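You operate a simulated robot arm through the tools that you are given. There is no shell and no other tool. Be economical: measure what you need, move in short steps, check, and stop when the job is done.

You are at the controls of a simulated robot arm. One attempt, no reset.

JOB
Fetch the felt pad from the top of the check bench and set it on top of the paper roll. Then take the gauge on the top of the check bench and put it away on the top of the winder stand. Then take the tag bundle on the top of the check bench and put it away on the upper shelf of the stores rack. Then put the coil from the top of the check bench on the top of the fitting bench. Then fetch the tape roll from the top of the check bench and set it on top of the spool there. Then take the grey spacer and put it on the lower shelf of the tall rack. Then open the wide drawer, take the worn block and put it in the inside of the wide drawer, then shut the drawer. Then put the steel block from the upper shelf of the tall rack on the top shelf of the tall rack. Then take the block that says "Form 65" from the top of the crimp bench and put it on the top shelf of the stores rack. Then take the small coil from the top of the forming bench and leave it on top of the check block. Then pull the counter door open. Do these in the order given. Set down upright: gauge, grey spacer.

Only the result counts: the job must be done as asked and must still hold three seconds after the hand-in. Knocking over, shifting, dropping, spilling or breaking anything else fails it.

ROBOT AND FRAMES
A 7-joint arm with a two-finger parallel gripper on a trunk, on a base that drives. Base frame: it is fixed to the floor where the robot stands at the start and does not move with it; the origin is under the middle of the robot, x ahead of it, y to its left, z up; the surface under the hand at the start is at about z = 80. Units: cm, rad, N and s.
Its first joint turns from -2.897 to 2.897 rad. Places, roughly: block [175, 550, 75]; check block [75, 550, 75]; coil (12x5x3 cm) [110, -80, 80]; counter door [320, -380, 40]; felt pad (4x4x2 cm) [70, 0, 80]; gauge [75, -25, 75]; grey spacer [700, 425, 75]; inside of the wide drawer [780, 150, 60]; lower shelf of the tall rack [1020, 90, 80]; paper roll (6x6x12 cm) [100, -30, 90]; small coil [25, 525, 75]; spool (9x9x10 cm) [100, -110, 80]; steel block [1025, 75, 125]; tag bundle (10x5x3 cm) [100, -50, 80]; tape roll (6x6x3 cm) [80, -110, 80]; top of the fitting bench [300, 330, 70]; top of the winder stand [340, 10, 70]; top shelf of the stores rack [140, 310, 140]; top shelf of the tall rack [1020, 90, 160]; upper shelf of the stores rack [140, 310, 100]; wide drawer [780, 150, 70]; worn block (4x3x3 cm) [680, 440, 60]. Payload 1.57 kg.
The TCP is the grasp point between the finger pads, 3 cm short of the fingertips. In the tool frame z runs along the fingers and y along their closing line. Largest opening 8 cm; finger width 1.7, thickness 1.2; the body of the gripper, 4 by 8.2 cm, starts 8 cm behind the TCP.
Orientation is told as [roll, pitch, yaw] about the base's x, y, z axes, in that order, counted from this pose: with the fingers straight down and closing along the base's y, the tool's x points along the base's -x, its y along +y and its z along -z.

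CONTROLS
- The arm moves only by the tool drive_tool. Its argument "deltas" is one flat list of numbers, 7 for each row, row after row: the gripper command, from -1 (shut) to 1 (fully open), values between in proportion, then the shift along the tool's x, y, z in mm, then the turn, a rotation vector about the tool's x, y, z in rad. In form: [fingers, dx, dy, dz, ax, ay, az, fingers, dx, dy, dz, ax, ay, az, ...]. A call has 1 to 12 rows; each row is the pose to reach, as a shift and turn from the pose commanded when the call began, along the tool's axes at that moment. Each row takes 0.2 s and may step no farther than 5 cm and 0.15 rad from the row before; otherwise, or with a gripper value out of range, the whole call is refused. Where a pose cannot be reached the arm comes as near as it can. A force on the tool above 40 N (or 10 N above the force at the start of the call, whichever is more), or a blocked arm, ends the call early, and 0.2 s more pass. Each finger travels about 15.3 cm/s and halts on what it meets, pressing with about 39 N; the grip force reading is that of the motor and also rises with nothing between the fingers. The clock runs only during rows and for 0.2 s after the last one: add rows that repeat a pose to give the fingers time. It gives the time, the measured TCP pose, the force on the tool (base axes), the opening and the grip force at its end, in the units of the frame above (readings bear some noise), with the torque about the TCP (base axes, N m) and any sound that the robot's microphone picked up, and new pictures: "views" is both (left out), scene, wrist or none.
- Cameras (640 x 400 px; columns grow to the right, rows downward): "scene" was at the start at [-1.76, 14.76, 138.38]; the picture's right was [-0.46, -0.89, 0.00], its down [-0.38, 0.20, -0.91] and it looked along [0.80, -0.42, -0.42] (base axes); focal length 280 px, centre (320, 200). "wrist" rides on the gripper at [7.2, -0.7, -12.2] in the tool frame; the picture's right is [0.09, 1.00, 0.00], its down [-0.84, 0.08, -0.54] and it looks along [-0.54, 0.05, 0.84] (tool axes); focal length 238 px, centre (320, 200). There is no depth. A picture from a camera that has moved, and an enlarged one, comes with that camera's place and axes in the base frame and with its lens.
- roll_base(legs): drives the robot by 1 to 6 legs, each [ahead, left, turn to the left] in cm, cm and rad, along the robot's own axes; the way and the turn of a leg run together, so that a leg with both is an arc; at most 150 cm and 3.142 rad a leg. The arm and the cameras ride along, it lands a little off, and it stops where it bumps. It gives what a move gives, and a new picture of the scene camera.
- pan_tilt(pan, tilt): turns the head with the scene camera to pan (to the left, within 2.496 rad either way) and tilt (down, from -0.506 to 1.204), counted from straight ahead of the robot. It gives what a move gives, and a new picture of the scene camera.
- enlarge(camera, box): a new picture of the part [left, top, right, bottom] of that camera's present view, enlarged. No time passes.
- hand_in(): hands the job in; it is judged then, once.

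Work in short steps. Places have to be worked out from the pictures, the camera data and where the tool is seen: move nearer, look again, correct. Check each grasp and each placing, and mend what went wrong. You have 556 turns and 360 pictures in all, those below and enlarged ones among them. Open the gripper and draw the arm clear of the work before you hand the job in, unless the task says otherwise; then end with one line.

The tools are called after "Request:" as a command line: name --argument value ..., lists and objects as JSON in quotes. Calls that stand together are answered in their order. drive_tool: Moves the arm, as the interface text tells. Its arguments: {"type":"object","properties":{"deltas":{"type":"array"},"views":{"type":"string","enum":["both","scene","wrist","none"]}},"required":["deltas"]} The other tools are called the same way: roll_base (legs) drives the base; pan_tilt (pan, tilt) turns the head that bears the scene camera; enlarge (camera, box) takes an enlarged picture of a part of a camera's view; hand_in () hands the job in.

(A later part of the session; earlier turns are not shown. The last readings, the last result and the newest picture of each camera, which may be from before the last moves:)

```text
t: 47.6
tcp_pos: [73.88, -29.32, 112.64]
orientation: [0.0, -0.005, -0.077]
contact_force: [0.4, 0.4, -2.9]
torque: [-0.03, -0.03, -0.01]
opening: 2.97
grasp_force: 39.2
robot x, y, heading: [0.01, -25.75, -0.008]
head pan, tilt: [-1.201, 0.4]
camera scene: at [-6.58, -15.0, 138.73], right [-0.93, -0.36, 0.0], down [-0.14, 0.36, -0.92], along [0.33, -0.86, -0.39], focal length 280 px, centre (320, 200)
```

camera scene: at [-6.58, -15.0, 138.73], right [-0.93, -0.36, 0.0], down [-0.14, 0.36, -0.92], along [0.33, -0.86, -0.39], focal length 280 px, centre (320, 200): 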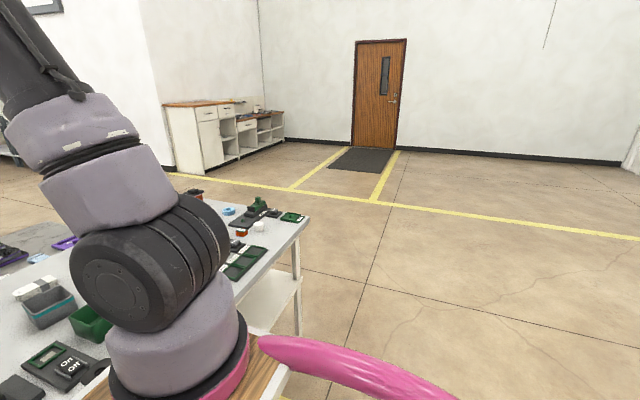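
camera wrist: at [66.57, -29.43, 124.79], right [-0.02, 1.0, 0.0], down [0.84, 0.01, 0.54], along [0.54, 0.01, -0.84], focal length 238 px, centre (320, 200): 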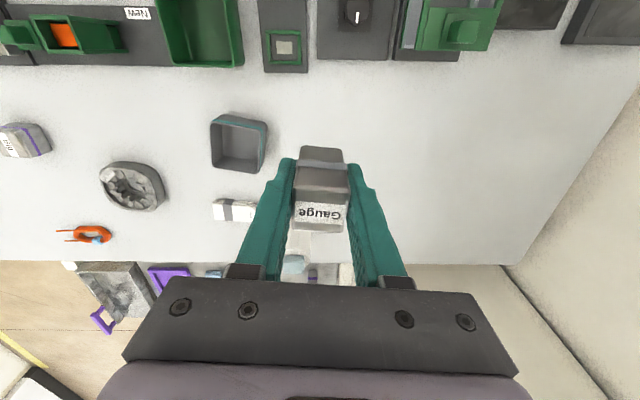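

I drive right past the bench's end, then will go around it.

Request:
roll_base --legs '[[-10, 0, 0], [0, -75, 0], [0, -75, 0]]'

Request:
pan_tilt --pan 0.4 --tilt 0.45

```text
t: 56.1
tcp_pos: [63.19, -180.45, 112.59]
orientation: [0.001, -0.003, -0.084]
contact_force: [-0.3, 0.3, -2.3]
torque: [-0.03, -0.02, -0.03]
opening: 2.96
grasp_force: 38.6
robot x, y, heading: [-10.99, -175.93, -0.014]
head pan, tilt: [-1.201, 0.4]
camera scene: at [-17.22, -165.6, 138.73], right [-0.94, -0.35, 0.0], down [-0.14, 0.36, -0.92], along [0.32, -0.86, -0.39], focal length 280 px, centre (320, 200)
```

scene: 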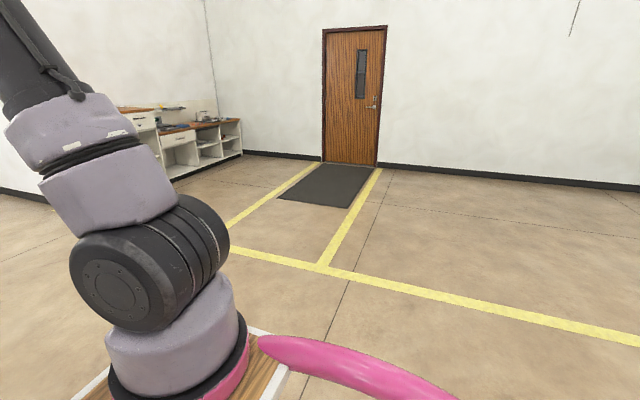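

```text
t: 57.8
tcp_pos: [63.21, -180.41, 112.54]
orientation: [-0.002, -0.004, -0.083]
contact_force: [0.1, -0.6, -2.8]
torque: [0.0, 0.01, -0.02]
opening: 2.96
grasp_force: 39.4
robot x, y, heading: [-10.48, -176.04, -0.014]
head pan, tilt: [0.4, 0.45]
camera scene: at [-11.94, -153.46, 138.27], right [0.38, -0.93, 0.0], down [-0.4, -0.16, -0.9], along [0.83, 0.34, -0.44], focal length 280 px, centre (320, 200)
```

scene: 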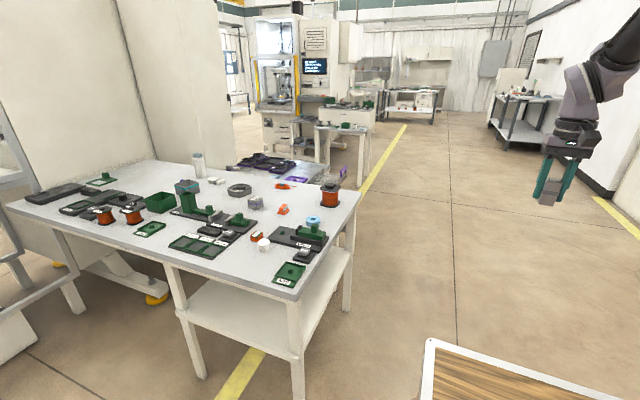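

Request:
enlarge --camera "scene" --box '[220, 40, 460, 190]'

```text
2.67 times, centred on (340, 115) of scene
camera zoom: at [-11.94, -153.46, 138.27], right [0.38, -0.93, 0.0], down [-0.4, -0.16, -0.9], along [0.83, 0.34, -0.44], focal length 747 px, centre (267, 427)
```

zoom: 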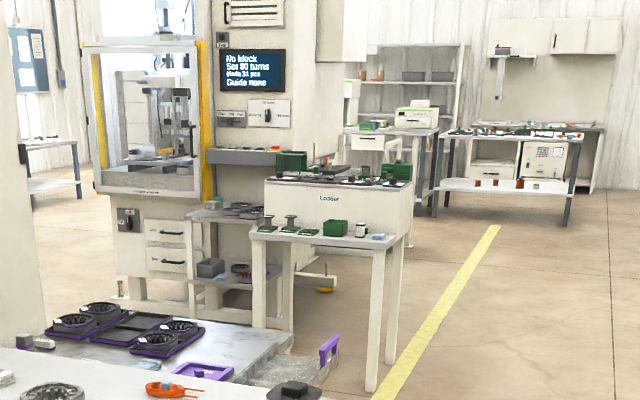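

The winder stand is the grey tiered shelf near [335, 5]. I drive forward to x≈230 and look left.

Request:
roll_base --legs '[[0, 0, 0.014], [120, 0, 0], [120, 0, 0]]'

Request:
pan_tilt --pan 0.95 --tilt 0.45

```text
t: 69.8
tcp_pos: [301.54, -184.07, 112.55]
orientation: [0.0, -0.001, -0.087]
contact_force: [0.0, -0.2, -2.2]
torque: [0.02, 0.02, -0.04]
opening: 2.96
grasp_force: 39.1
robot x, y, heading: [227.79, -179.71, -0.015]
head pan, tilt: [0.4, 0.45]
camera scene: at [226.51, -156.9, 138.27], right [0.37, -0.93, 0.0], down [-0.4, -0.16, -0.9], along [0.83, 0.34, -0.44], focal length 280 px, centre (320, 200)
```

scene: 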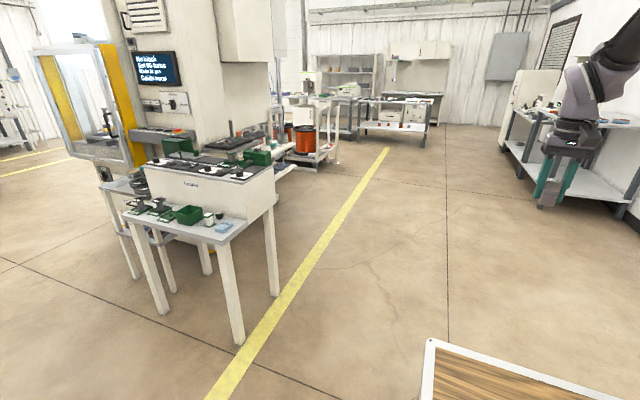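

```text
t: 70.8
tcp_pos: [301.41, -184.05, 112.63]
orientation: [0.002, -0.003, -0.085]
contact_force: [0.7, 0.6, -2.1]
torque: [-0.02, -0.01, 0.0]
opening: 2.96
grasp_force: 38.8
robot x, y, heading: [227.78, -179.5, -0.015]
head pan, tilt: [0.949, 0.45]
camera scene: at [223.46, -152.95, 138.27], right [0.8, -0.6, 0.0], down [-0.26, -0.35, -0.9], along [0.54, 0.72, -0.44], focal length 280 px, centre (320, 200)
```

scene: 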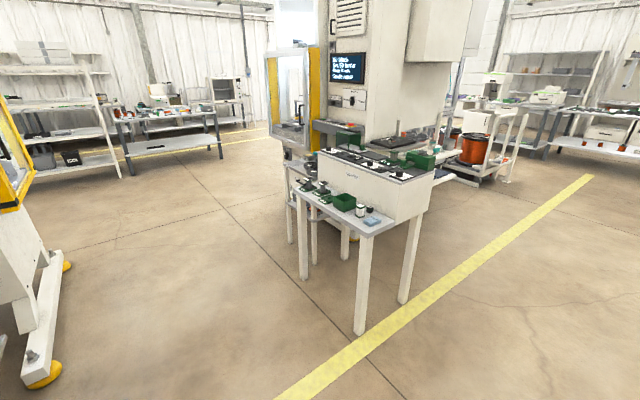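

Route is clear. I raise the arm for clearance over the loader, then strafe left to the stand.

Request:
drive_tool --deltas '[-1, 0, 0, -40, 0, 0, 0, -1, 0, 0, -80, 0, 0, 0, -1, 0, 0, -120, 0, 0, 0, -1, 0, 0, -160, 0, 0, 0, -1, 0, 0, -190, 0, 0, 0]' --views "none"

Request:
roll_base --legs '[[10, 0, 0.015], [0, 100, 0], [0, 95, 0]]'

Request:
pan_tilt --pan -0.2 --tilt 0.7

```text
t: 72.0
tcp_pos: [301.48, -184.34, 131.49]
orientation: [-0.001, -0.001, -0.086]
contact_force: [0.0, -1.3, -2.8]
torque: [0.0, 0.07, -0.03]
opening: 2.99
grasp_force: 39.2
robot x, y, heading: [227.47, -179.15, -0.017]
head pan, tilt: [0.949, 0.45]
```

```text
t: 82.5
tcp_pos: [318.61, 8.73, 131.37]
orientation: [0.0, 0.001, -0.13]
contact_force: [0.2, 0.3, -3.3]
torque: [0.03, -0.01, 0.0]
opening: 3.0
grasp_force: 38.9
robot x, y, heading: [245.09, 16.56, -0.06]
head pan, tilt: [0.949, 0.45]
camera scene: at [241.95, 43.42, 138.27], right [0.78, -0.63, 0.0], down [-0.27, -0.34, -0.9], along [0.57, 0.7, -0.44], focal length 280 px, centre (320, 200)
```

scene: 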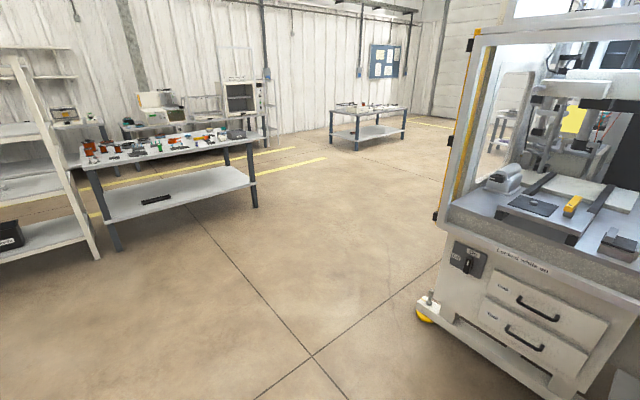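

```text
t: 83.9
tcp_pos: [318.49, 8.82, 131.42]
orientation: [0.0, -0.002, -0.129]
contact_force: [0.2, 0.2, -2.5]
torque: [-0.01, -0.03, 0.0]
opening: 2.98
grasp_force: 39.2
robot x, y, heading: [244.65, 16.7, -0.061]
head pan, tilt: [-0.201, 0.7]
camera scene: at [244.37, 34.1, 136.05], right [-0.26, -0.97, 0.0], down [-0.62, 0.17, -0.76], along [0.74, -0.2, -0.64], focal length 280 px, centre (320, 200)
```

scene: 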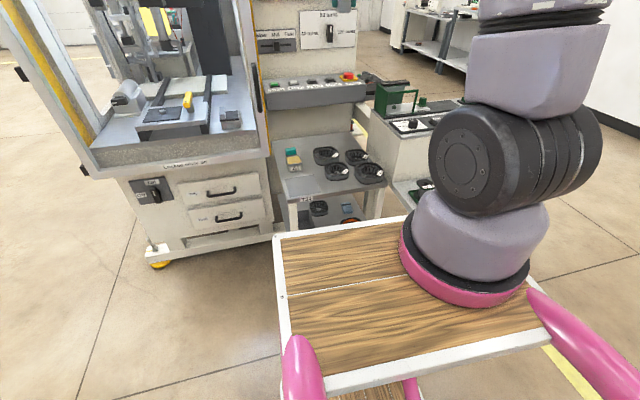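

Request:
enlarge --camera "scene" --box '[250, 110, 410, 230]'

Request:
drive_tool --deltas '[-1, 0, 0, 0, 0, 0, 0]' --views "wrist"

```text
3.33 times, centred on (330, 170) of scene
camera zoom: at [244.37, 34.1, 136.05], right [-0.26, -0.97, 0.0], down [-0.62, 0.17, -0.76], along [0.74, -0.2, -0.64], focal length 934 px, centre (287, 300)
```

zoom: 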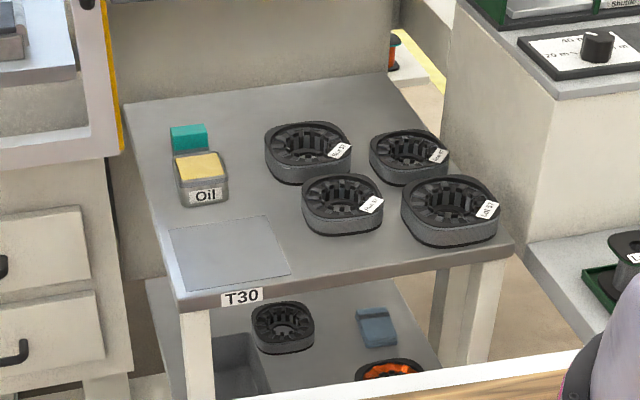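

```text
t: 84.3
tcp_pos: [318.57, 8.68, 131.37]
orientation: [0.0, -0.003, -0.129]
contact_force: [0.8, 0.1, -3.3]
torque: [-0.01, -0.01, 0.01]
opening: 2.93
grasp_force: 39.1
robot x, y, heading: [245.25, 16.95, -0.06]
head pan, tilt: [-0.201, 0.7]
camera wrist: at [311.21, 8.93, 143.6], right [0.04, 1.0, 0.0], down [0.84, -0.03, 0.54], along [0.54, -0.02, -0.84], focal length 238 px, centre (320, 200)
```

wrist: 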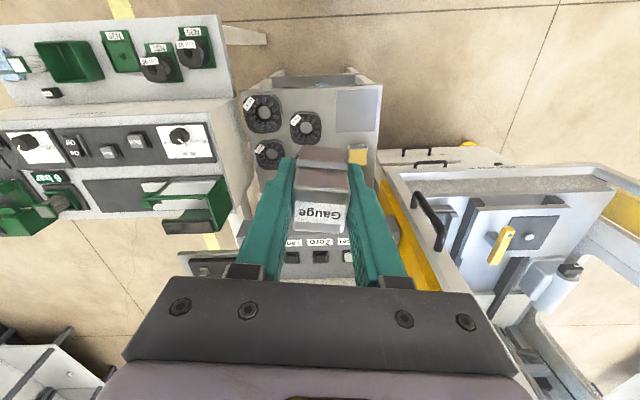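

A free patch lies at about [326.5, 17] on the stand (top ≈ z 73). I move above it and descend to look.

Request:
drive_tool --deltas '[-1, -34, 46, 0, 0, 0, 0, -1, -68, 92, 0, 0, 0, 0, -1, -68, 92, 45, 0, 0, 0, -1, -68, 92, 90, 0, 0, 0, -1, -68, 92, 135, 0, 0, 0, -1, -68, 92, 180, 0, 0, 0, -1, -68, 92, 225, 0, 0, 0, -1, -68, 92, 270, 0, 0, 0, -1, -68, 92, 315, 0, 0, 0, -1, -68, 92, 360, 0, 0, 0, -1, -68, 92, 400, 0, 0, 0]'

```text
refused: row 1 steps farther than a row can; nothing moved
```

Request:
drive_tool --deltas '[-1, -23, 31, 0, 0, 0, 0, -1, -46, 62, 0, 0, 0, 0, -1, -68, 92, 20, 0, 0, 0, -1, -68, 92, 60, 0, 0, 0, -1, -68, 92, 105, 0, 0, 0, -1, -68, 92, 150, 0, 0, 0, -1, -68, 92, 195, 0, 0, 0, -1, -68, 92, 240, 0, 0, 0, -1, -68, 92, 285, 0, 0, 0, -1, -68, 92, 330, 0, 0, 0, -1, -68, 92, 375, 0, 0, 0, -1, -68, 92, 400, 0, 0, 0]'

```text
t: 86.9
tcp_pos: [326.88, 17.19, 91.21]
orientation: [0.001, -0.003, -0.132]
contact_force: [-1.0, 0.3, -1.0]
torque: [0.01, 0.0, -0.03]
opening: 2.97
grasp_force: 39.2
robot x, y, heading: [244.86, 16.63, -0.059]
head pan, tilt: [-0.201, 0.7]
camera scene: at [244.33, 34.09, 136.05], right [-0.26, -0.97, 0.0], down [-0.62, 0.17, -0.77], along [0.74, -0.2, -0.64], focal length 280 px, centre (320, 200)
camera wrist: at [319.47, 17.41, 103.38], right [0.04, 1.0, 0.0], down [0.84, -0.03, 0.55], along [0.54, -0.02, -0.84], focal length 238 px, centre (320, 200)
```

scene: 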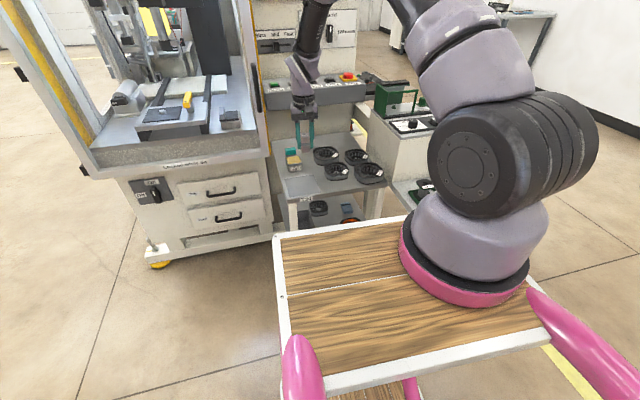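
wrist: 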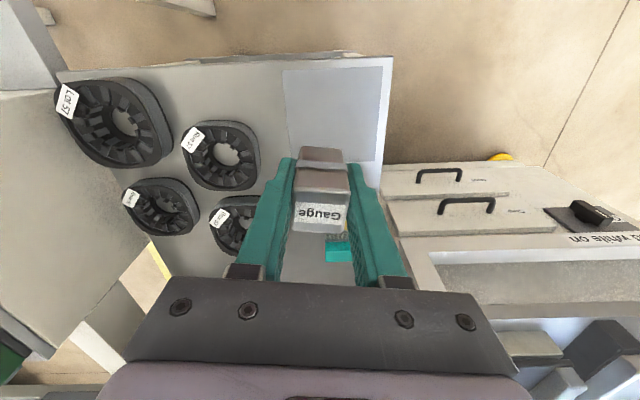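

Clear below. I descend to near contact and then step gently.

Request:
drive_tool --deltas '[-1, 0, 0, 40, 0, 0, 0, -1, 0, 0, 80, 0, 0, 0, -1, 0, 0, 110, 0, 0, 0, -1, 0, 0, 120, 0, 0, 0, -1, 0, 0, 125, 0, 0, 0, -1, 0, 0, 130, 0, 0, 0]' --views "wrist"

```text
t: 88.3
tcp_pos: [326.54, 16.81, 78.41]
orientation: [-0.001, -0.002, -0.13]
contact_force: [-0.8, 0.1, -2.4]
torque: [-0.01, -0.03, 0.01]
opening: 2.95
grasp_force: 38.9
robot x, y, heading: [244.97, 17.06, -0.056]
head pan, tilt: [-0.201, 0.7]
camera wrist: at [319.23, 17.21, 90.59], right [0.04, 1.0, 0.0], down [0.84, -0.03, 0.54], along [0.54, -0.02, -0.84], focal length 238 px, centre (320, 200)
```

wrist: 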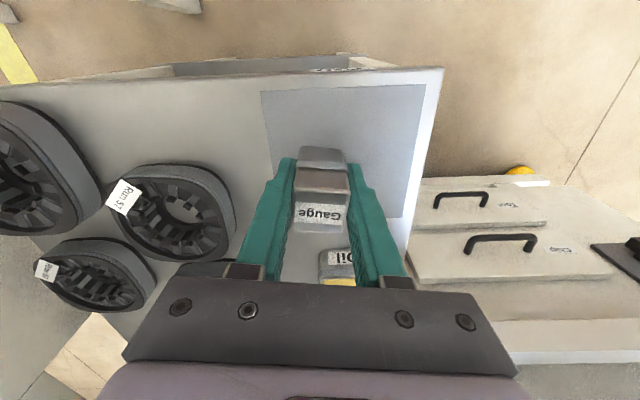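

Request:
drive_tool --deltas '[-1, 0, 0, 3, 0, 0, 0, -1, 0, 0, 6, 0, 0, 0, -1, 0, 0, 9, 0, 0, 0, -1, 0, 0, 12, 0, 0, 0, -1, 0, 0, 15, 0, 0, 0]' --views "none"

```text
t: 89.5
tcp_pos: [326.63, 16.94, 76.83]
orientation: [0.0, -0.002, -0.13]
contact_force: [1.2, -0.4, -2.7]
torque: [0.0, 0.01, -0.03]
opening: 2.98
grasp_force: 38.9
robot x, y, heading: [245.06, 16.43, -0.061]
head pan, tilt: [-0.201, 0.7]
```

Request:
drive_tool --deltas '[-1, 0, 0, 3, 0, 0, 0, -1, 0, 0, 6, 0, 0, 0, -1, 0, 0, 9, 0, 0, 0, -1, 0, 0, 12, 0, 0, 0, -1, 0, 0, 15, 0, 0, 0, -1, 0, 0, 18, 0, 0, 0]' --views "wrist"

```text
t: 90.9
tcp_pos: [326.69, 17.03, 75.32]
orientation: [0.0, -0.007, -0.13]
contact_force: [3.1, 0.7, 22.9]
torque: [-0.04, -0.08, -0.02]
opening: 2.95
grasp_force: 38.9
robot x, y, heading: [245.14, 16.85, -0.058]
head pan, tilt: [-0.201, 0.7]
camera wrist: at [319.31, 17.26, 87.43], right [0.04, 1.0, 0.0], down [0.84, -0.03, 0.55], along [0.55, -0.02, -0.84], focal length 238 px, centre (320, 200)
```

wrist: 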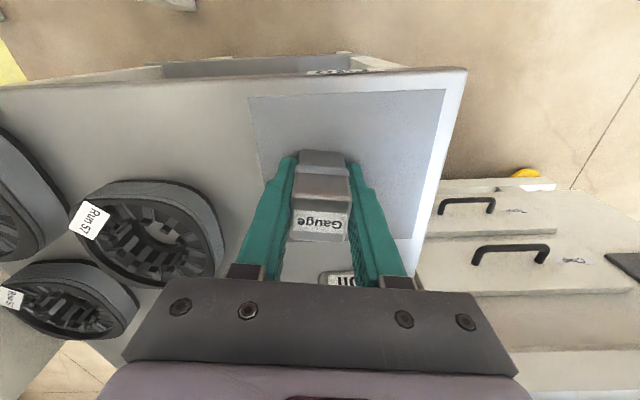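

Contact (23 N). I ease up 1 mm, open and withdraw upward.

Request:
drive_tool --deltas '[-1, 0, 0, -2, 0, 0, 0, -0.1, 0, 0, -2, 0, 0, 0, 0.2, 0, 0, -2, 0, 0, 0, 0.2, 0, 0, -2, 0, 0, 0, 0.2, 0, 0, -20, 0, 0, 0, 0.2, 0, 0, -50, 0, 0, 0, 0.2, 0, 0, -100, 0, 0, 0, 0.2, 0, 0, -150, 0, 0, 0]' --views "wrist"

```text
t: 92.7
tcp_pos: [326.81, 16.93, 89.99]
orientation: [0.001, 0.001, -0.128]
contact_force: [0.4, -0.1, 0.3]
torque: [0.03, 0.01, 0.01]
opening: 4.79
grasp_force: 0.1
robot x, y, heading: [245.02, 16.5, -0.062]
head pan, tilt: [-0.201, 0.7]
camera wrist: at [319.38, 17.21, 102.18], right [0.04, 1.0, 0.0], down [0.84, -0.03, 0.54], along [0.54, -0.02, -0.84], focal length 238 px, centre (320, 200)
```

wrist: 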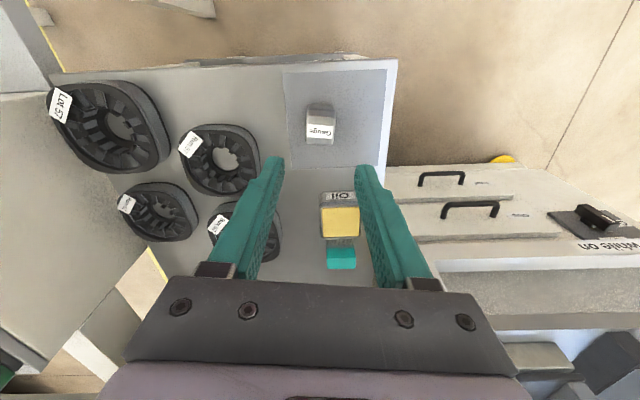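

Gauge stands upright on the stand. I raise the arm and drive back around to the check bench.

Request:
drive_tool --deltas '[0.2, 0, 0, -45, 0, 0, 0, 0.2, 0, 0, -90, 0, 0, 0, 0.2, 0, 0, -135, 0, 0, 0, 0.2, 0, 0, -180, 0, 0, 0, 0.2, 0, 0, -225, 0, 0, 0, 0.2, 0, 0, -270, 0, 0, 0, 0.2, 0, 0, -315, 0, 0, 0, 0.2, 0, 0, -350, 0, 0, 0, 0.2, 23, -33, -370, 0, 0, -0.03, 0.2, 46, -66, -400, 0, 0, -0.06]' --views "none"

Request:
roll_base --legs '[[0, 0, 0.06], [0, -100, 0], [0, -95, 0], [-125, 0, 0], [-123, 0, 0]]'

```text
refused: row 10 steps farther than a row can; nothing moved
```

```text
t: 95.7
tcp_pos: [326.29, -13.58, 90.04]
orientation: [0.023, -0.003, -0.066]
contact_force: [7.9, 23.0, -6.6]
torque: [0.26, 0.0, 0.36]
opening: 2.77
grasp_force: 0.1
robot x, y, heading: [244.68, -19.07, -0.017]
head pan, tilt: [-0.201, 0.7]
stopped in leg 2: the force on the tool passed its limit at 57 N (the readings are from after the stop); the commanded pose is now the measured one
camera scene: at [243.41, -2.07, 136.04], right [-0.22, -0.98, 0.0], down [-0.63, 0.14, -0.76], along [0.75, -0.17, -0.64], focal length 280 px, centre (320, 200)
```

scene: 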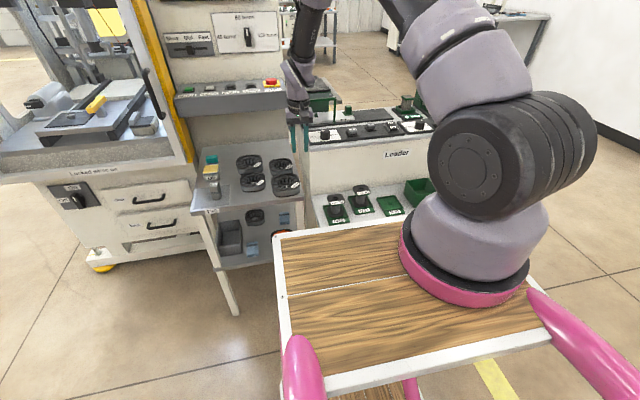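

The first call was refused but the base drove, and the hand bumped the loader's side. I check the state of things.

Request:
enlarge --camera "scene" --box '[180, 60, 440, 240]'

Request:
drive_tool --deltas '[0.2, 0, 5, 0, 0, 0, 0, 0.2, 0, 15, 0, 0, 0, 0]' --views "wrist"

```text
2.22 times, centred on (310, 150) of scene
camera zoom: at [243.41, -2.07, 136.04], right [-0.22, -0.98, 0.0], down [-0.63, 0.14, -0.76], along [0.75, -0.17, -0.64], focal length 623 px, centre (342, 311)
```

zoom: 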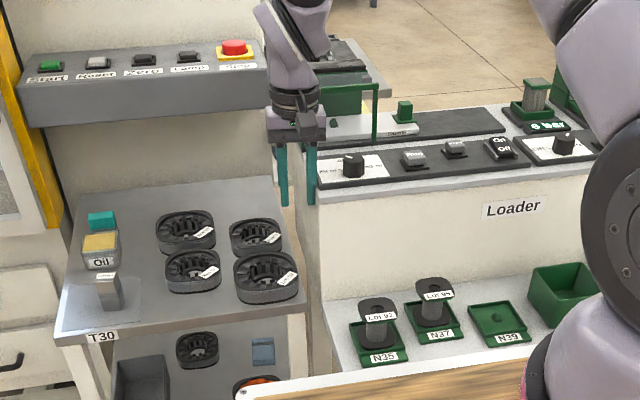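

```text
t: 96.3
tcp_pos: [326.31, -12.84, 90.13]
orientation: [0.015, -0.003, -0.076]
contact_force: [4.7, 6.8, -2.9]
torque: [0.13, -0.02, 0.15]
opening: 4.1
grasp_force: 0.0
robot x, y, heading: [244.69, -19.48, -0.021]
head pan, tilt: [-0.201, 0.7]
camera wrist: at [318.94, -13.25, 102.29], right [-0.02, 1.0, 0.01], down [0.84, 0.01, 0.54], along [0.54, 0.02, -0.84], focal length 238 px, centre (320, 200)
```

wrist: 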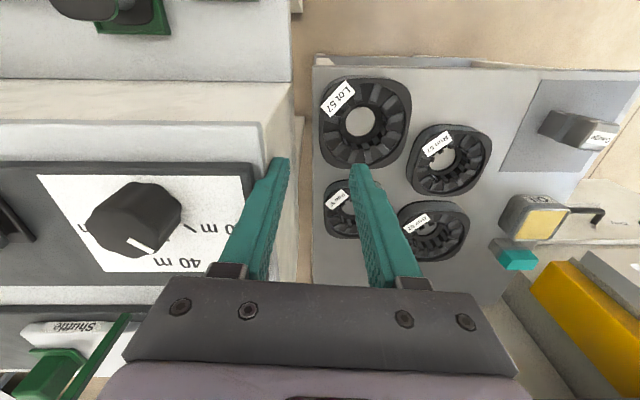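

Gauge and other things look undisturbed; only the loader's side wall was touched. I back off sideways, then raise the arm.

Request:
drive_tool --deltas '[0.2, 0, 15, 0, 0, 0, 0, 0.2, 0, 28, 0, 0, 0, 0, 0.2, 0, 28, -45, 0, 0, 0, 0.2, 0, 28, -90, 0, 0, 0, 0.2, 0, 28, -135, 0, 0, 0, 0.2, 0, 28, -180, 0, 0, 0, 0.2, 0, 28, -225, 0, 0, 0, 0.2, 0, 28, -270, 0, 0, 0, 0.2, 0, 28, -315, 0, 0, 0, 0.2, 0, 28, -360, 0, 0, 0, 0.2, 0, 28, -400, 0, 0, 0]'

```text
t: 98.7
tcp_pos: [326.31, -10.69, 130.33]
orientation: [0.016, -0.002, -0.072]
contact_force: [-0.4, 0.8, 0.4]
torque: [0.02, 0.03, 0.0]
opening: 4.8
grasp_force: 0.2
robot x, y, heading: [244.59, -19.6, -0.015]
head pan, tilt: [-0.201, 0.7]
camera scene: at [243.38, -2.17, 136.05], right [-0.22, -0.98, 0.0], down [-0.63, 0.14, -0.76], along [0.75, -0.17, -0.64], focal length 280 px, centre (320, 200)
camera wrist: at [318.92, -11.08, 142.56], right [-0.02, 1.0, 0.02], down [0.84, 0.01, 0.55], along [0.54, 0.02, -0.84], focal length 238 px, centre (320, 200)
```

scene: 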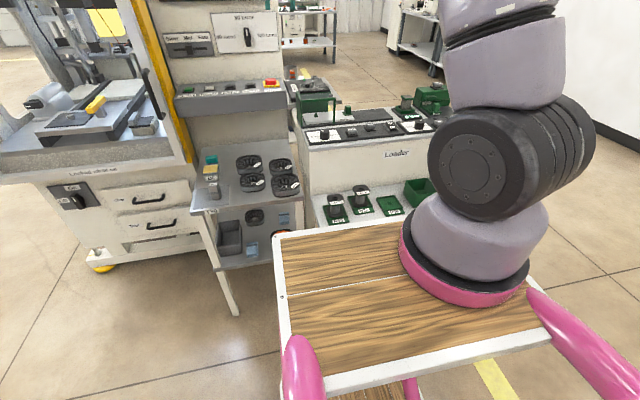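
wrist: 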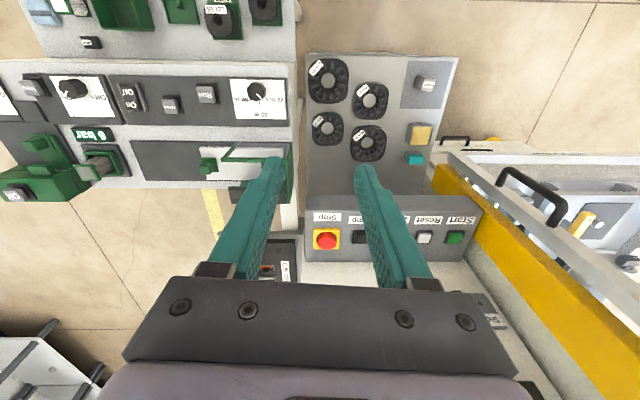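

Now clear. I drive right, then back past the bench's right end.

Request:
roll_base --legs '[[0, 0, 0.015], [0, -80, 0], [0, -78, 0], [-125, 0, 0], [-128, 0, 0]]'

```text
t: 119.0
tcp_pos: [72.36, -160.87, 130.3]
orientation: [0.019, -0.001, -0.08]
contact_force: [0.5, 0.0, -0.3]
torque: [0.01, 0.01, -0.01]
opening: 4.8
grasp_force: 0.1
robot x, y, heading: [-9.54, -169.01, -0.027]
head pan, tilt: [-0.201, 0.7]
camera scene: at [-10.51, -151.68, 136.05], right [-0.22, -0.97, 0.0], down [-0.63, 0.14, -0.76], along [0.75, -0.17, -0.64], focal length 280 px, centre (320, 200)
```

scene: 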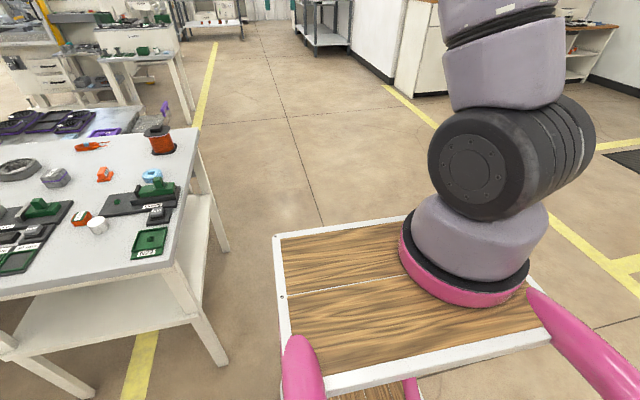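

I strafe left along the bench front to reach the tag bundle at about [98, -47].

Request:
roll_base --legs '[[0, 0, 0.027], [0, 65, 0], [0, 65, 0]]'

```text
t: 126.0
tcp_pos: [72.2, -31.94, 130.32]
orientation: [0.017, -0.002, -0.052]
contact_force: [-0.4, -0.6, 1.3]
torque: [0.02, 0.01, -0.01]
opening: 4.78
grasp_force: 0.0
robot x, y, heading: [-9.41, -42.32, 0.005]
head pan, tilt: [-0.201, 0.7]
camera scene: at [-10.89, -25.03, 136.05], right [-0.2, -0.98, 0.0], down [-0.63, 0.13, -0.76], along [0.75, -0.15, -0.64], focal length 280 px, centre (320, 200)
```

scene: 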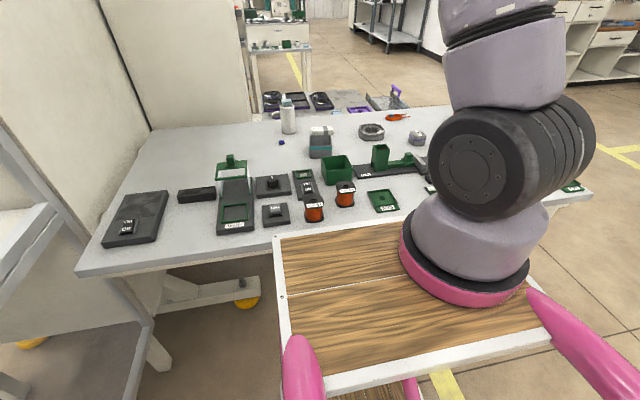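

Request:
roll_base --legs '[[9.5, 0, 0]]'

```text
t: 127.1
tcp_pos: [81.82, -31.91, 130.35]
orientation: [0.016, -0.002, -0.052]
contact_force: [-0.1, -0.6, 0.2]
torque: [-0.01, 0.0, 0.01]
opening: 4.81
grasp_force: 0.1
robot x, y, heading: [0.53, -42.38, 0.002]
head pan, tilt: [-0.201, 0.7]
camera scene: at [-1.21, -25.0, 136.05], right [-0.2, -0.98, 0.0], down [-0.63, 0.13, -0.76], along [0.75, -0.15, -0.64], focal length 280 px, centre (320, 200)
```

scene: 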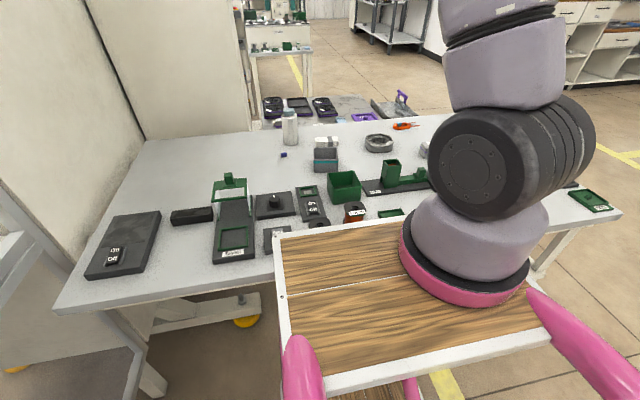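

Base in place. I move the hand over the tag bundle to look.

Request:
drive_tool --deltas '[0.6, -18, -27, 40, 0.016, 0, 0, 1, -36, -54, 80, 0.016, 0, 0, 1, -54, -82, 120, 0.016, 0, 0, 1, -72, -109, 160, 0.016, 0, 0, 1, -89, -136, 200, 0.016, 0, 0, 1, -89, -136, 230, 0.016, 0, 0]' --views "wrist"

```text
refused: row 1 steps farther than a row can; nothing moved
```

Request:
drive_tool --deltas '[0.6, -15, -22, 30, 0.016, 0, 0, 1, -30, -44, 60, 0.016, 0, 0, 1, -45, -66, 90, 0.016, 0, 0, 1, -60, -88, 120, 0.016, 0, 0, 1, -75, -112, 150, 0.016, 0, 0, 1, -89, -136, 180, 0.016, 0, 0, 1, -89, -136, 225, 0.016, 0, 0]' --views "wrist"

```text
t: 128.7
tcp_pos: [90.01, -45.61, 107.84]
orientation: [0.002, -0.003, -0.052]
contact_force: [-0.8, 0.2, 0.4]
torque: [-0.01, -0.06, 0.02]
opening: 7.97
grasp_force: 0.0
robot x, y, heading: [0.6, -41.91, 0.001]
head pan, tilt: [-0.201, 0.7]
camera wrist: at [82.75, -45.9, 119.99], right [-0.04, 1.0, 0.0], down [0.84, 0.03, 0.55], along [0.54, 0.02, -0.84], focal length 238 px, centre (320, 200)
```

wrist: 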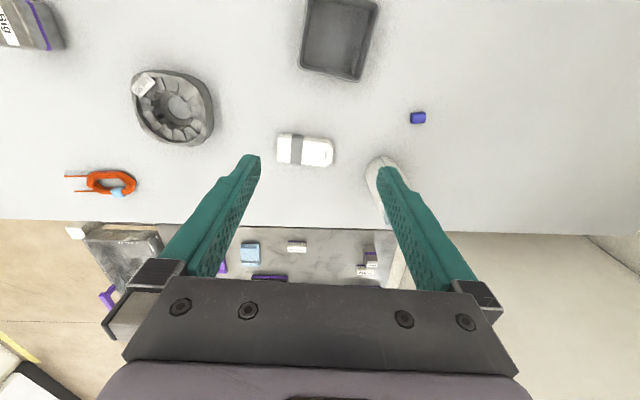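

Tag bundle at about [97.2, -47.8], long side along y. I turn the hand 90° so it closes across the 5 cm width.

Request:
drive_tool --deltas '[1, 0, 0, 0, 0, 0, -0.14, 1, 0, 0, 0, 0, 0, -0.28, 1, 0, 0, 0, 0, 0, -0.42, 1, 0, 0, 0, 0, 0, -0.56, 1, 0, 0, 0, 0, 0, -0.7, 1, 0, 0, 0, 0, 0, -0.84, 1, 0, 0, 0, 0, 0, -0.98, 1, 0, 0, 0, 0, 0, -1.12, 1, 0, 0, 0, 0, 0, -1.26, 1, 0, 0, 0, 0, 0, -1.4, 1, 0, 0, 0, 0, 0, -1.54, 1, 0, 0, 0, 0, 0, -1.58]' --views "wrist"

```text
t: 131.3
tcp_pos: [90.11, -45.64, 107.64]
orientation: [-0.001, 0.0, 1.528]
contact_force: [0.1, -0.2, 0.4]
torque: [0.0, -0.01, -0.04]
opening: 8.02
grasp_force: 0.0
robot x, y, heading: [0.43, -42.41, 0.005]
head pan, tilt: [-0.201, 0.7]
camera wrist: at [90.36, -52.9, 119.89], right [-1.0, -0.05, 0.0], down [-0.04, 0.84, 0.54], along [-0.03, 0.54, -0.84], focal length 238 px, centre (320, 200)
```

wrist: 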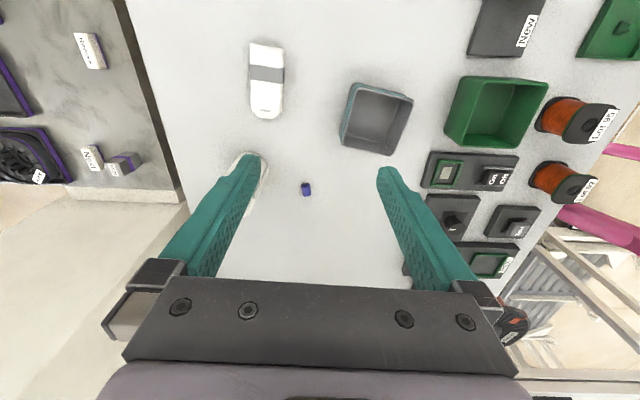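

Request:
drive_tool --deltas '[1, 12, -37, 0, 0, 0, 0, 1, 24, -74, 0, 0, 0, 0, 1, 24, -74, 40, 0, 0, 0, 1, 24, -74, 80, 0, 0, 0, 1, 24, -74, 120, 0, 0, 0, 1, 24, -74, 160, 0, 0, 0]' --views "wrist"

```text
t: 132.7
tcp_pos: [97.77, -48.28, 91.67]
orientation: [-0.002, 0.0, 1.527]
contact_force: [-0.5, -0.5, 0.8]
torque: [-0.03, -0.03, 0.02]
opening: 8.02
grasp_force: 0.2
robot x, y, heading: [0.82, -42.3, -0.001]
head pan, tilt: [-0.201, 0.7]
camera wrist: at [97.96, -55.55, 103.78], right [-1.0, -0.05, 0.0], down [-0.04, 0.84, 0.54], along [-0.02, 0.54, -0.84], focal length 238 px, centre (320, 200)
```

wrist: 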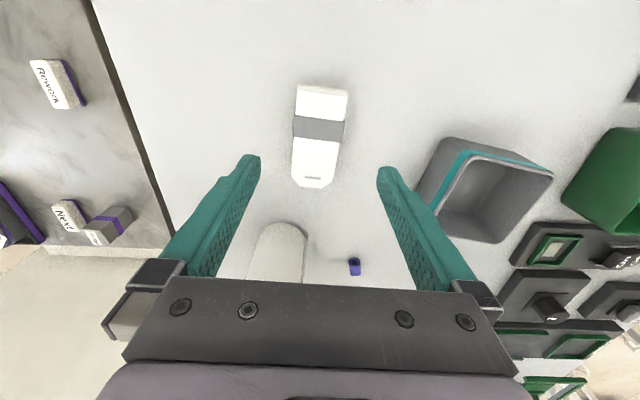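

Bundle centred at ~[98, -48.9], turned a little. I correct, descend with a narrower opening and grip.

Request:
drive_tool --deltas '[0.65, 6, -2, 30, 0, 0, 0.045, 0.65, 6, -2, 60, 0, 0, 0.045, 0.65, 6, -2, 78, 0, 0, 0.045, 0.65, 6, -2, 84, 0, 0, 0.045, 0.3, 6, -2, 84, 0, 0, 0.045, -0.3, 6, -2, 84, 0, 0, 0.045, -1, 6, -2, 84, 0, 0, 0.045, -1, 6, -2, 84, 0, 0, 0.045, -1, 6, -2, 82, 0, 0, 0.045]' --views "wrist"

```text
t: 134.7
tcp_pos: [97.55, -48.92, 83.4]
orientation: [0.0, -0.001, 1.481]
contact_force: [0.0, 1.1, -0.2]
torque: [-0.02, 0.04, 0.02]
opening: 4.51
grasp_force: 39.1
robot x, y, heading: [0.35, -42.54, 0.002]
head pan, tilt: [-0.201, 0.7]
camera wrist: at [97.47, -56.21, 95.62], right [-1.0, 0.0, 0.0], down [0.0, 0.84, 0.54], along [0.0, 0.54, -0.84], focal length 238 px, centre (320, 200)
```

wrist: 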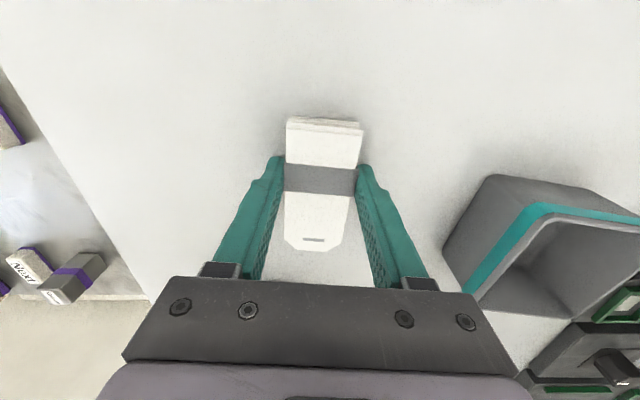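

Gripped (4.5 cm). I lift gradually.

Request:
drive_tool --deltas '[-1, 0, 0, -5, 0, 0, 0, -1, 0, 0, -15, 0, 0, 0, -1, 0, 0, -30, 0, 0, 0, -1, 0, 0, -55, 0, 0, 0, -1, 0, 0, -85, 0, 0, 0, -1, 0, 0, -120, 0, 0, 0, -1, 0, 0, -160, 0, 0, 0, -1, 0, 0, -200, 0, 0, 0, -1, 0, 30, -235, 0, 0, 0, -1, 0, 60, -270, 0, 0, 0, -1, 0, 95, -300, 0, 0, 0, -1, 0, 130, -330, 0, 0, 0]' --views "wrist"

```text
t: 137.3
tcp_pos: [84.18, -48.03, 116.32]
orientation: [0.001, 0.0, 1.482]
contact_force: [0.3, -0.7, -2.0]
torque: [-0.03, 0.06, -0.02]
opening: 4.51
grasp_force: 38.7
robot x, y, heading: [0.6, -42.12, 0.008]
head pan, tilt: [-0.201, 0.7]
camera wrist: at [84.19, -55.21, 128.59], right [-1.0, 0.0, 0.0], down [0.0, 0.84, 0.54], along [0.0, 0.54, -0.84], focal length 238 px, centre (320, 200)
```

wrist: 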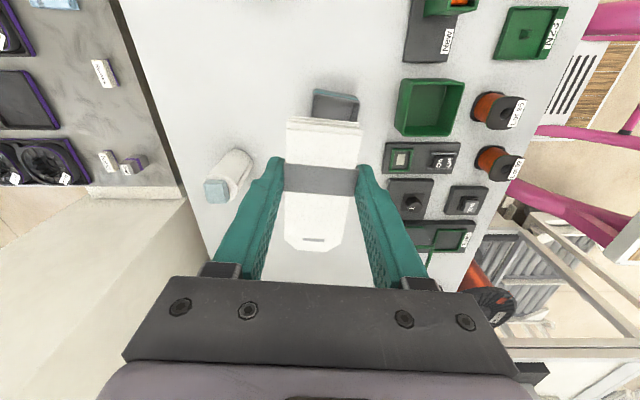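

Bundle secure. I raise to travel height, then drive around the bench.

Request:
drive_tool --deltas '[-1, 0, 20, -45, 0, 0, 0, -1, 0, 40, -90, 0, 0, 0, -1, 0, 60, -135, 0, 0, 0, -1, 0, 60, -175, 0, 0, 0]' --views "none"

```text
t: 138.3
tcp_pos: [78.55, -47.31, 133.76]
orientation: [-0.001, 0.0, 1.482]
contact_force: [0.5, 0.1, -0.6]
torque: [-0.01, 0.03, -0.01]
opening: 4.5
grasp_force: 39.0
robot x, y, heading: [0.32, -42.54, 0.005]
head pan, tilt: [-0.201, 0.7]
```

Request:
roll_base --legs '[[-10, 0, 0], [0, -68, 0], [0, -68, 0], [115, 0, 0], [115, 0, 0]]'

```text
t: 156.9
tcp_pos: [295.53, -188.71, 133.83]
orientation: [-0.002, 0.0, 1.461]
contact_force: [-0.3, 0.0, 0.2]
torque: [-0.02, -0.02, 0.01]
opening: 4.48
grasp_force: 39.3
robot x, y, heading: [217.33, -182.09, -0.021]
head pan, tilt: [-0.201, 0.7]
camera scene: at [216.21, -164.5, 136.05], right [-0.22, -0.98, 0.0], down [-0.63, 0.14, -0.76], along [0.75, -0.17, -0.64], focal length 280 px, centre (320, 200)
```

scene: 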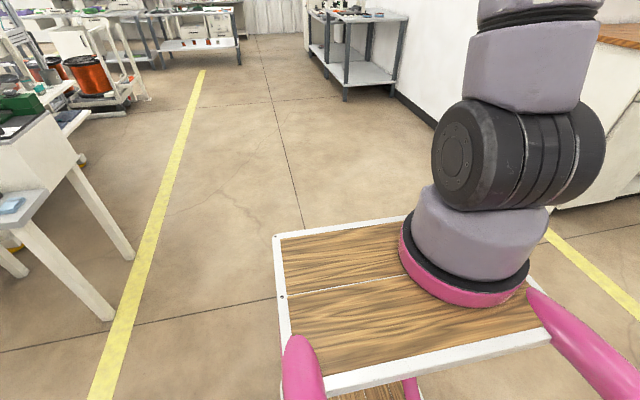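

I turn to face +y and drive up the aisle toward the stores rack.

Request:
roll_base --legs '[[0, 0, 1.592], [0, -18, 0], [110, 0, 0], [110, 0, 0]]'

Request:
pan_tilt --pan 0.5 --tilt 0.35

```text
t: 173.0
tcp_pos: [234.47, 121.18, 133.79]
orientation: [-0.001, 0.001, 3.075]
contact_force: [-0.1, -0.2, -1.1]
torque: [0.01, -0.02, 0.02]
opening: 4.5
grasp_force: 38.6
robot x, y, heading: [230.89, 43.03, 1.596]
head pan, tilt: [-0.201, 0.7]
camera scene: at [213.95, 40.92, 136.05], right [0.98, -0.18, 0.0], down [-0.11, -0.63, -0.76], along [0.13, 0.75, -0.64], focal length 280 px, centre (320, 200)
```

scene: 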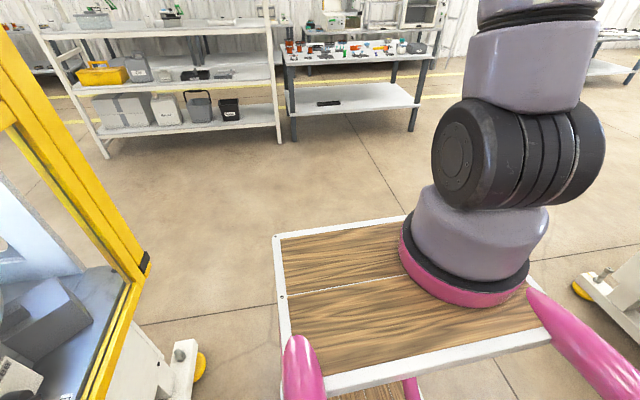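

```text
t: 174.0
tcp_pos: [234.45, 121.14, 133.69]
orientation: [0.0, -0.001, 3.075]
contact_force: [-0.1, -0.6, 0.2]
torque: [0.03, -0.04, -0.03]
opening: 4.51
grasp_force: 38.8
robot x, y, heading: [231.13, 42.94, 1.593]
head pan, tilt: [0.499, 0.351]
camera scene: at [207.81, 40.62, 139.18], right [0.87, 0.5, 0.0], down [0.17, -0.3, -0.94], along [-0.47, 0.81, -0.34], focal length 280 px, centre (320, 200)
```

scene: 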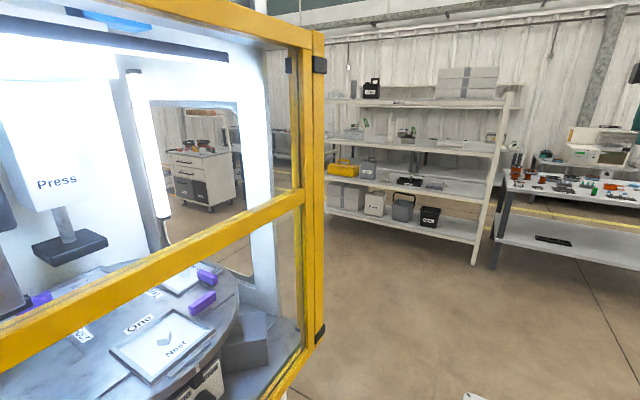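

Request:
enlarge --camera "scene" --box '[320, 55, 530, 270]'

```text
1.86 times, centred on (425, 162) of scene
camera zoom: at [207.81, 40.62, 139.18], right [0.87, 0.5, 0.0], down [0.17, -0.3, -0.94], along [-0.47, 0.81, -0.34], focal length 522 px, centre (125, 270)
```

zoom: 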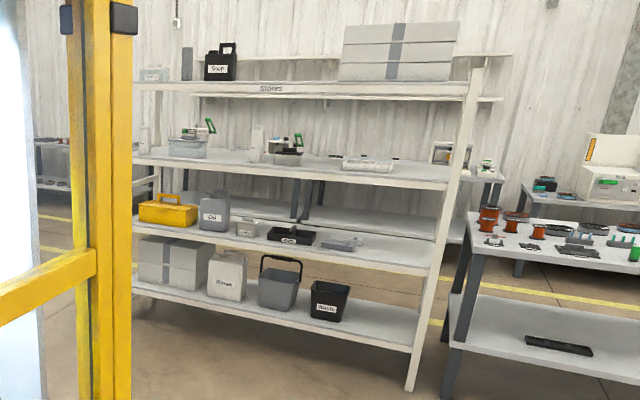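

I advance, then strafe left in front of the rack, keeping the hand short of its front edge (y≈282).

Request:
roll_base --legs '[[0, 0, -0.022], [67, 0, 0], [67, 0, 0], [0, 68, 0]]'

Request:
pan_tilt --pan 0.0 --tilt 0.35

```text
t: 184.8
tcp_pos: [165.08, 255.91, 133.78]
orientation: [-0.003, 0.0, 3.104]
contact_force: [-0.8, -0.5, -0.6]
torque: [-0.01, 0.0, 0.01]
opening: 4.5
grasp_force: 39.0
robot x, y, heading: [164.11, 177.8, 1.624]
head pan, tilt: [0.499, 0.351]
camera scene: at [140.57, 174.62, 139.19], right [0.85, 0.52, 0.0], down [0.18, -0.29, -0.94], along [-0.49, 0.8, -0.34], focal length 280 px, centre (320, 200)
```

scene: 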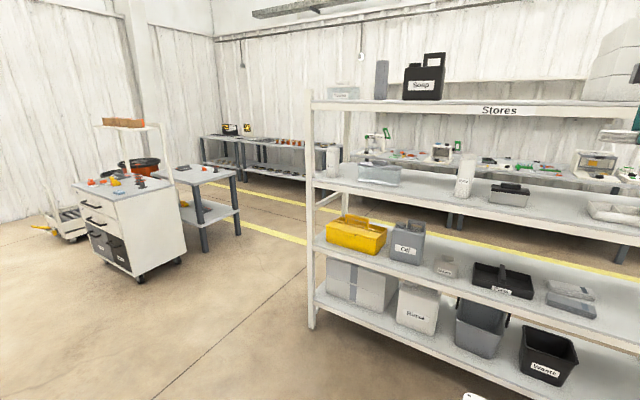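

```text
t: 185.7
tcp_pos: [164.94, 255.84, 133.79]
orientation: [-0.001, 0.001, 3.104]
contact_force: [-0.4, 0.7, -1.2]
torque: [0.01, 0.0, 0.0]
opening: 4.51
grasp_force: 39.1
robot x, y, heading: [163.89, 178.06, 1.624]
head pan, tilt: [0.0, 0.351]
camera scene: at [144.96, 175.99, 139.19], right [1.0, 0.05, 0.0], down [0.02, -0.34, -0.94], along [-0.05, 0.94, -0.34], focal length 280 px, centre (320, 200)
```

scene: 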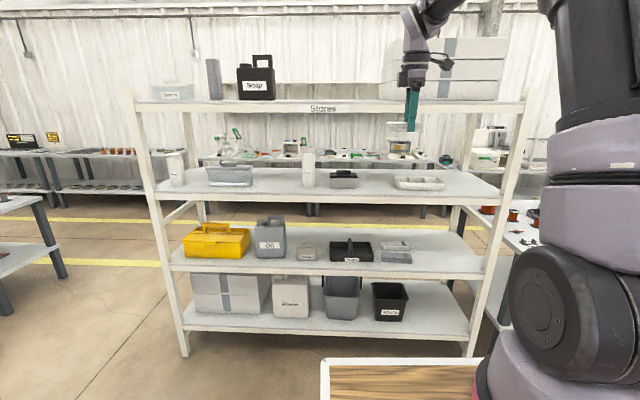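

Request:
enlarge --camera "scene" --box '[130, 90, 450, 270]'

Request:
drive_tool --deltas '[-1, 0, 0, 0, 0, 0, 0]' --views "wrist"

```text
2.00 times, centred on (290, 180) of scene
camera zoom: at [144.96, 175.99, 139.19], right [1.0, 0.05, 0.0], down [0.02, -0.34, -0.94], along [-0.05, 0.94, -0.34], focal length 561 px, centre (380, 240)
```

zoom: 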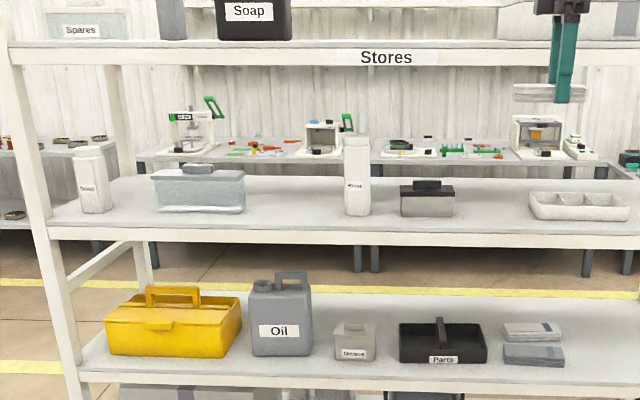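

```text
t: 186.1
tcp_pos: [165.09, 255.85, 133.77]
orientation: [-0.002, 0.001, 3.103]
contact_force: [-0.1, -0.7, -0.6]
torque: [0.02, 0.04, -0.01]
opening: 4.51
grasp_force: 38.9
robot x, y, heading: [163.87, 178.03, 1.62]
head pan, tilt: [0.0, 0.351]
camera wrist: at [172.13, 256.21, 145.98], right [0.05, -1.0, 0.0], down [-0.84, -0.05, 0.54], along [-0.54, -0.03, -0.84], focal length 238 px, centre (320, 200)
```

wrist: 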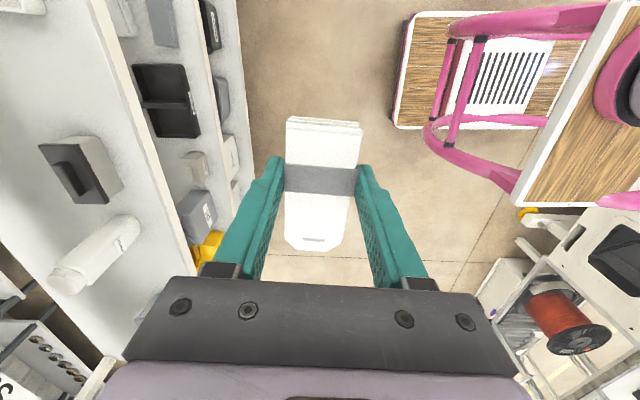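

The upper shelf's front edge is at y≈290.7, z≈100.4, and there is a 20 cm gap at x≈119. I shift the base left and a bit forward.

Request:
roll_base --legs '[[0, 0, -0.05], [0, 50, 0], [15, 0, 0]]'

```text
t: 190.4
tcp_pos: [120.43, 270.6, 133.72]
orientation: [-0.003, 0.002, 3.046]
contact_force: [0.6, -0.7, -1.0]
torque: [-0.01, 0.01, 0.02]
opening: 4.52
grasp_force: 38.6
robot x, y, heading: [114.9, 192.43, 1.562]
head pan, tilt: [0.0, 0.351]
camera scene: at [95.9, 191.94, 139.19], right [1.0, 0.0, 0.0], down [0.0, -0.34, -0.94], along [0.0, 0.94, -0.34], focal length 280 px, centre (320, 200)
```

scene: 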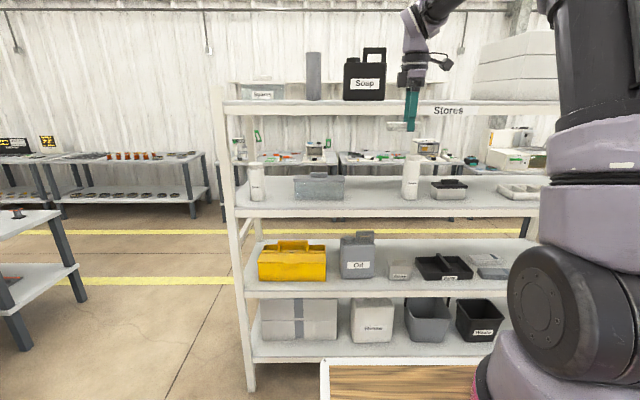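

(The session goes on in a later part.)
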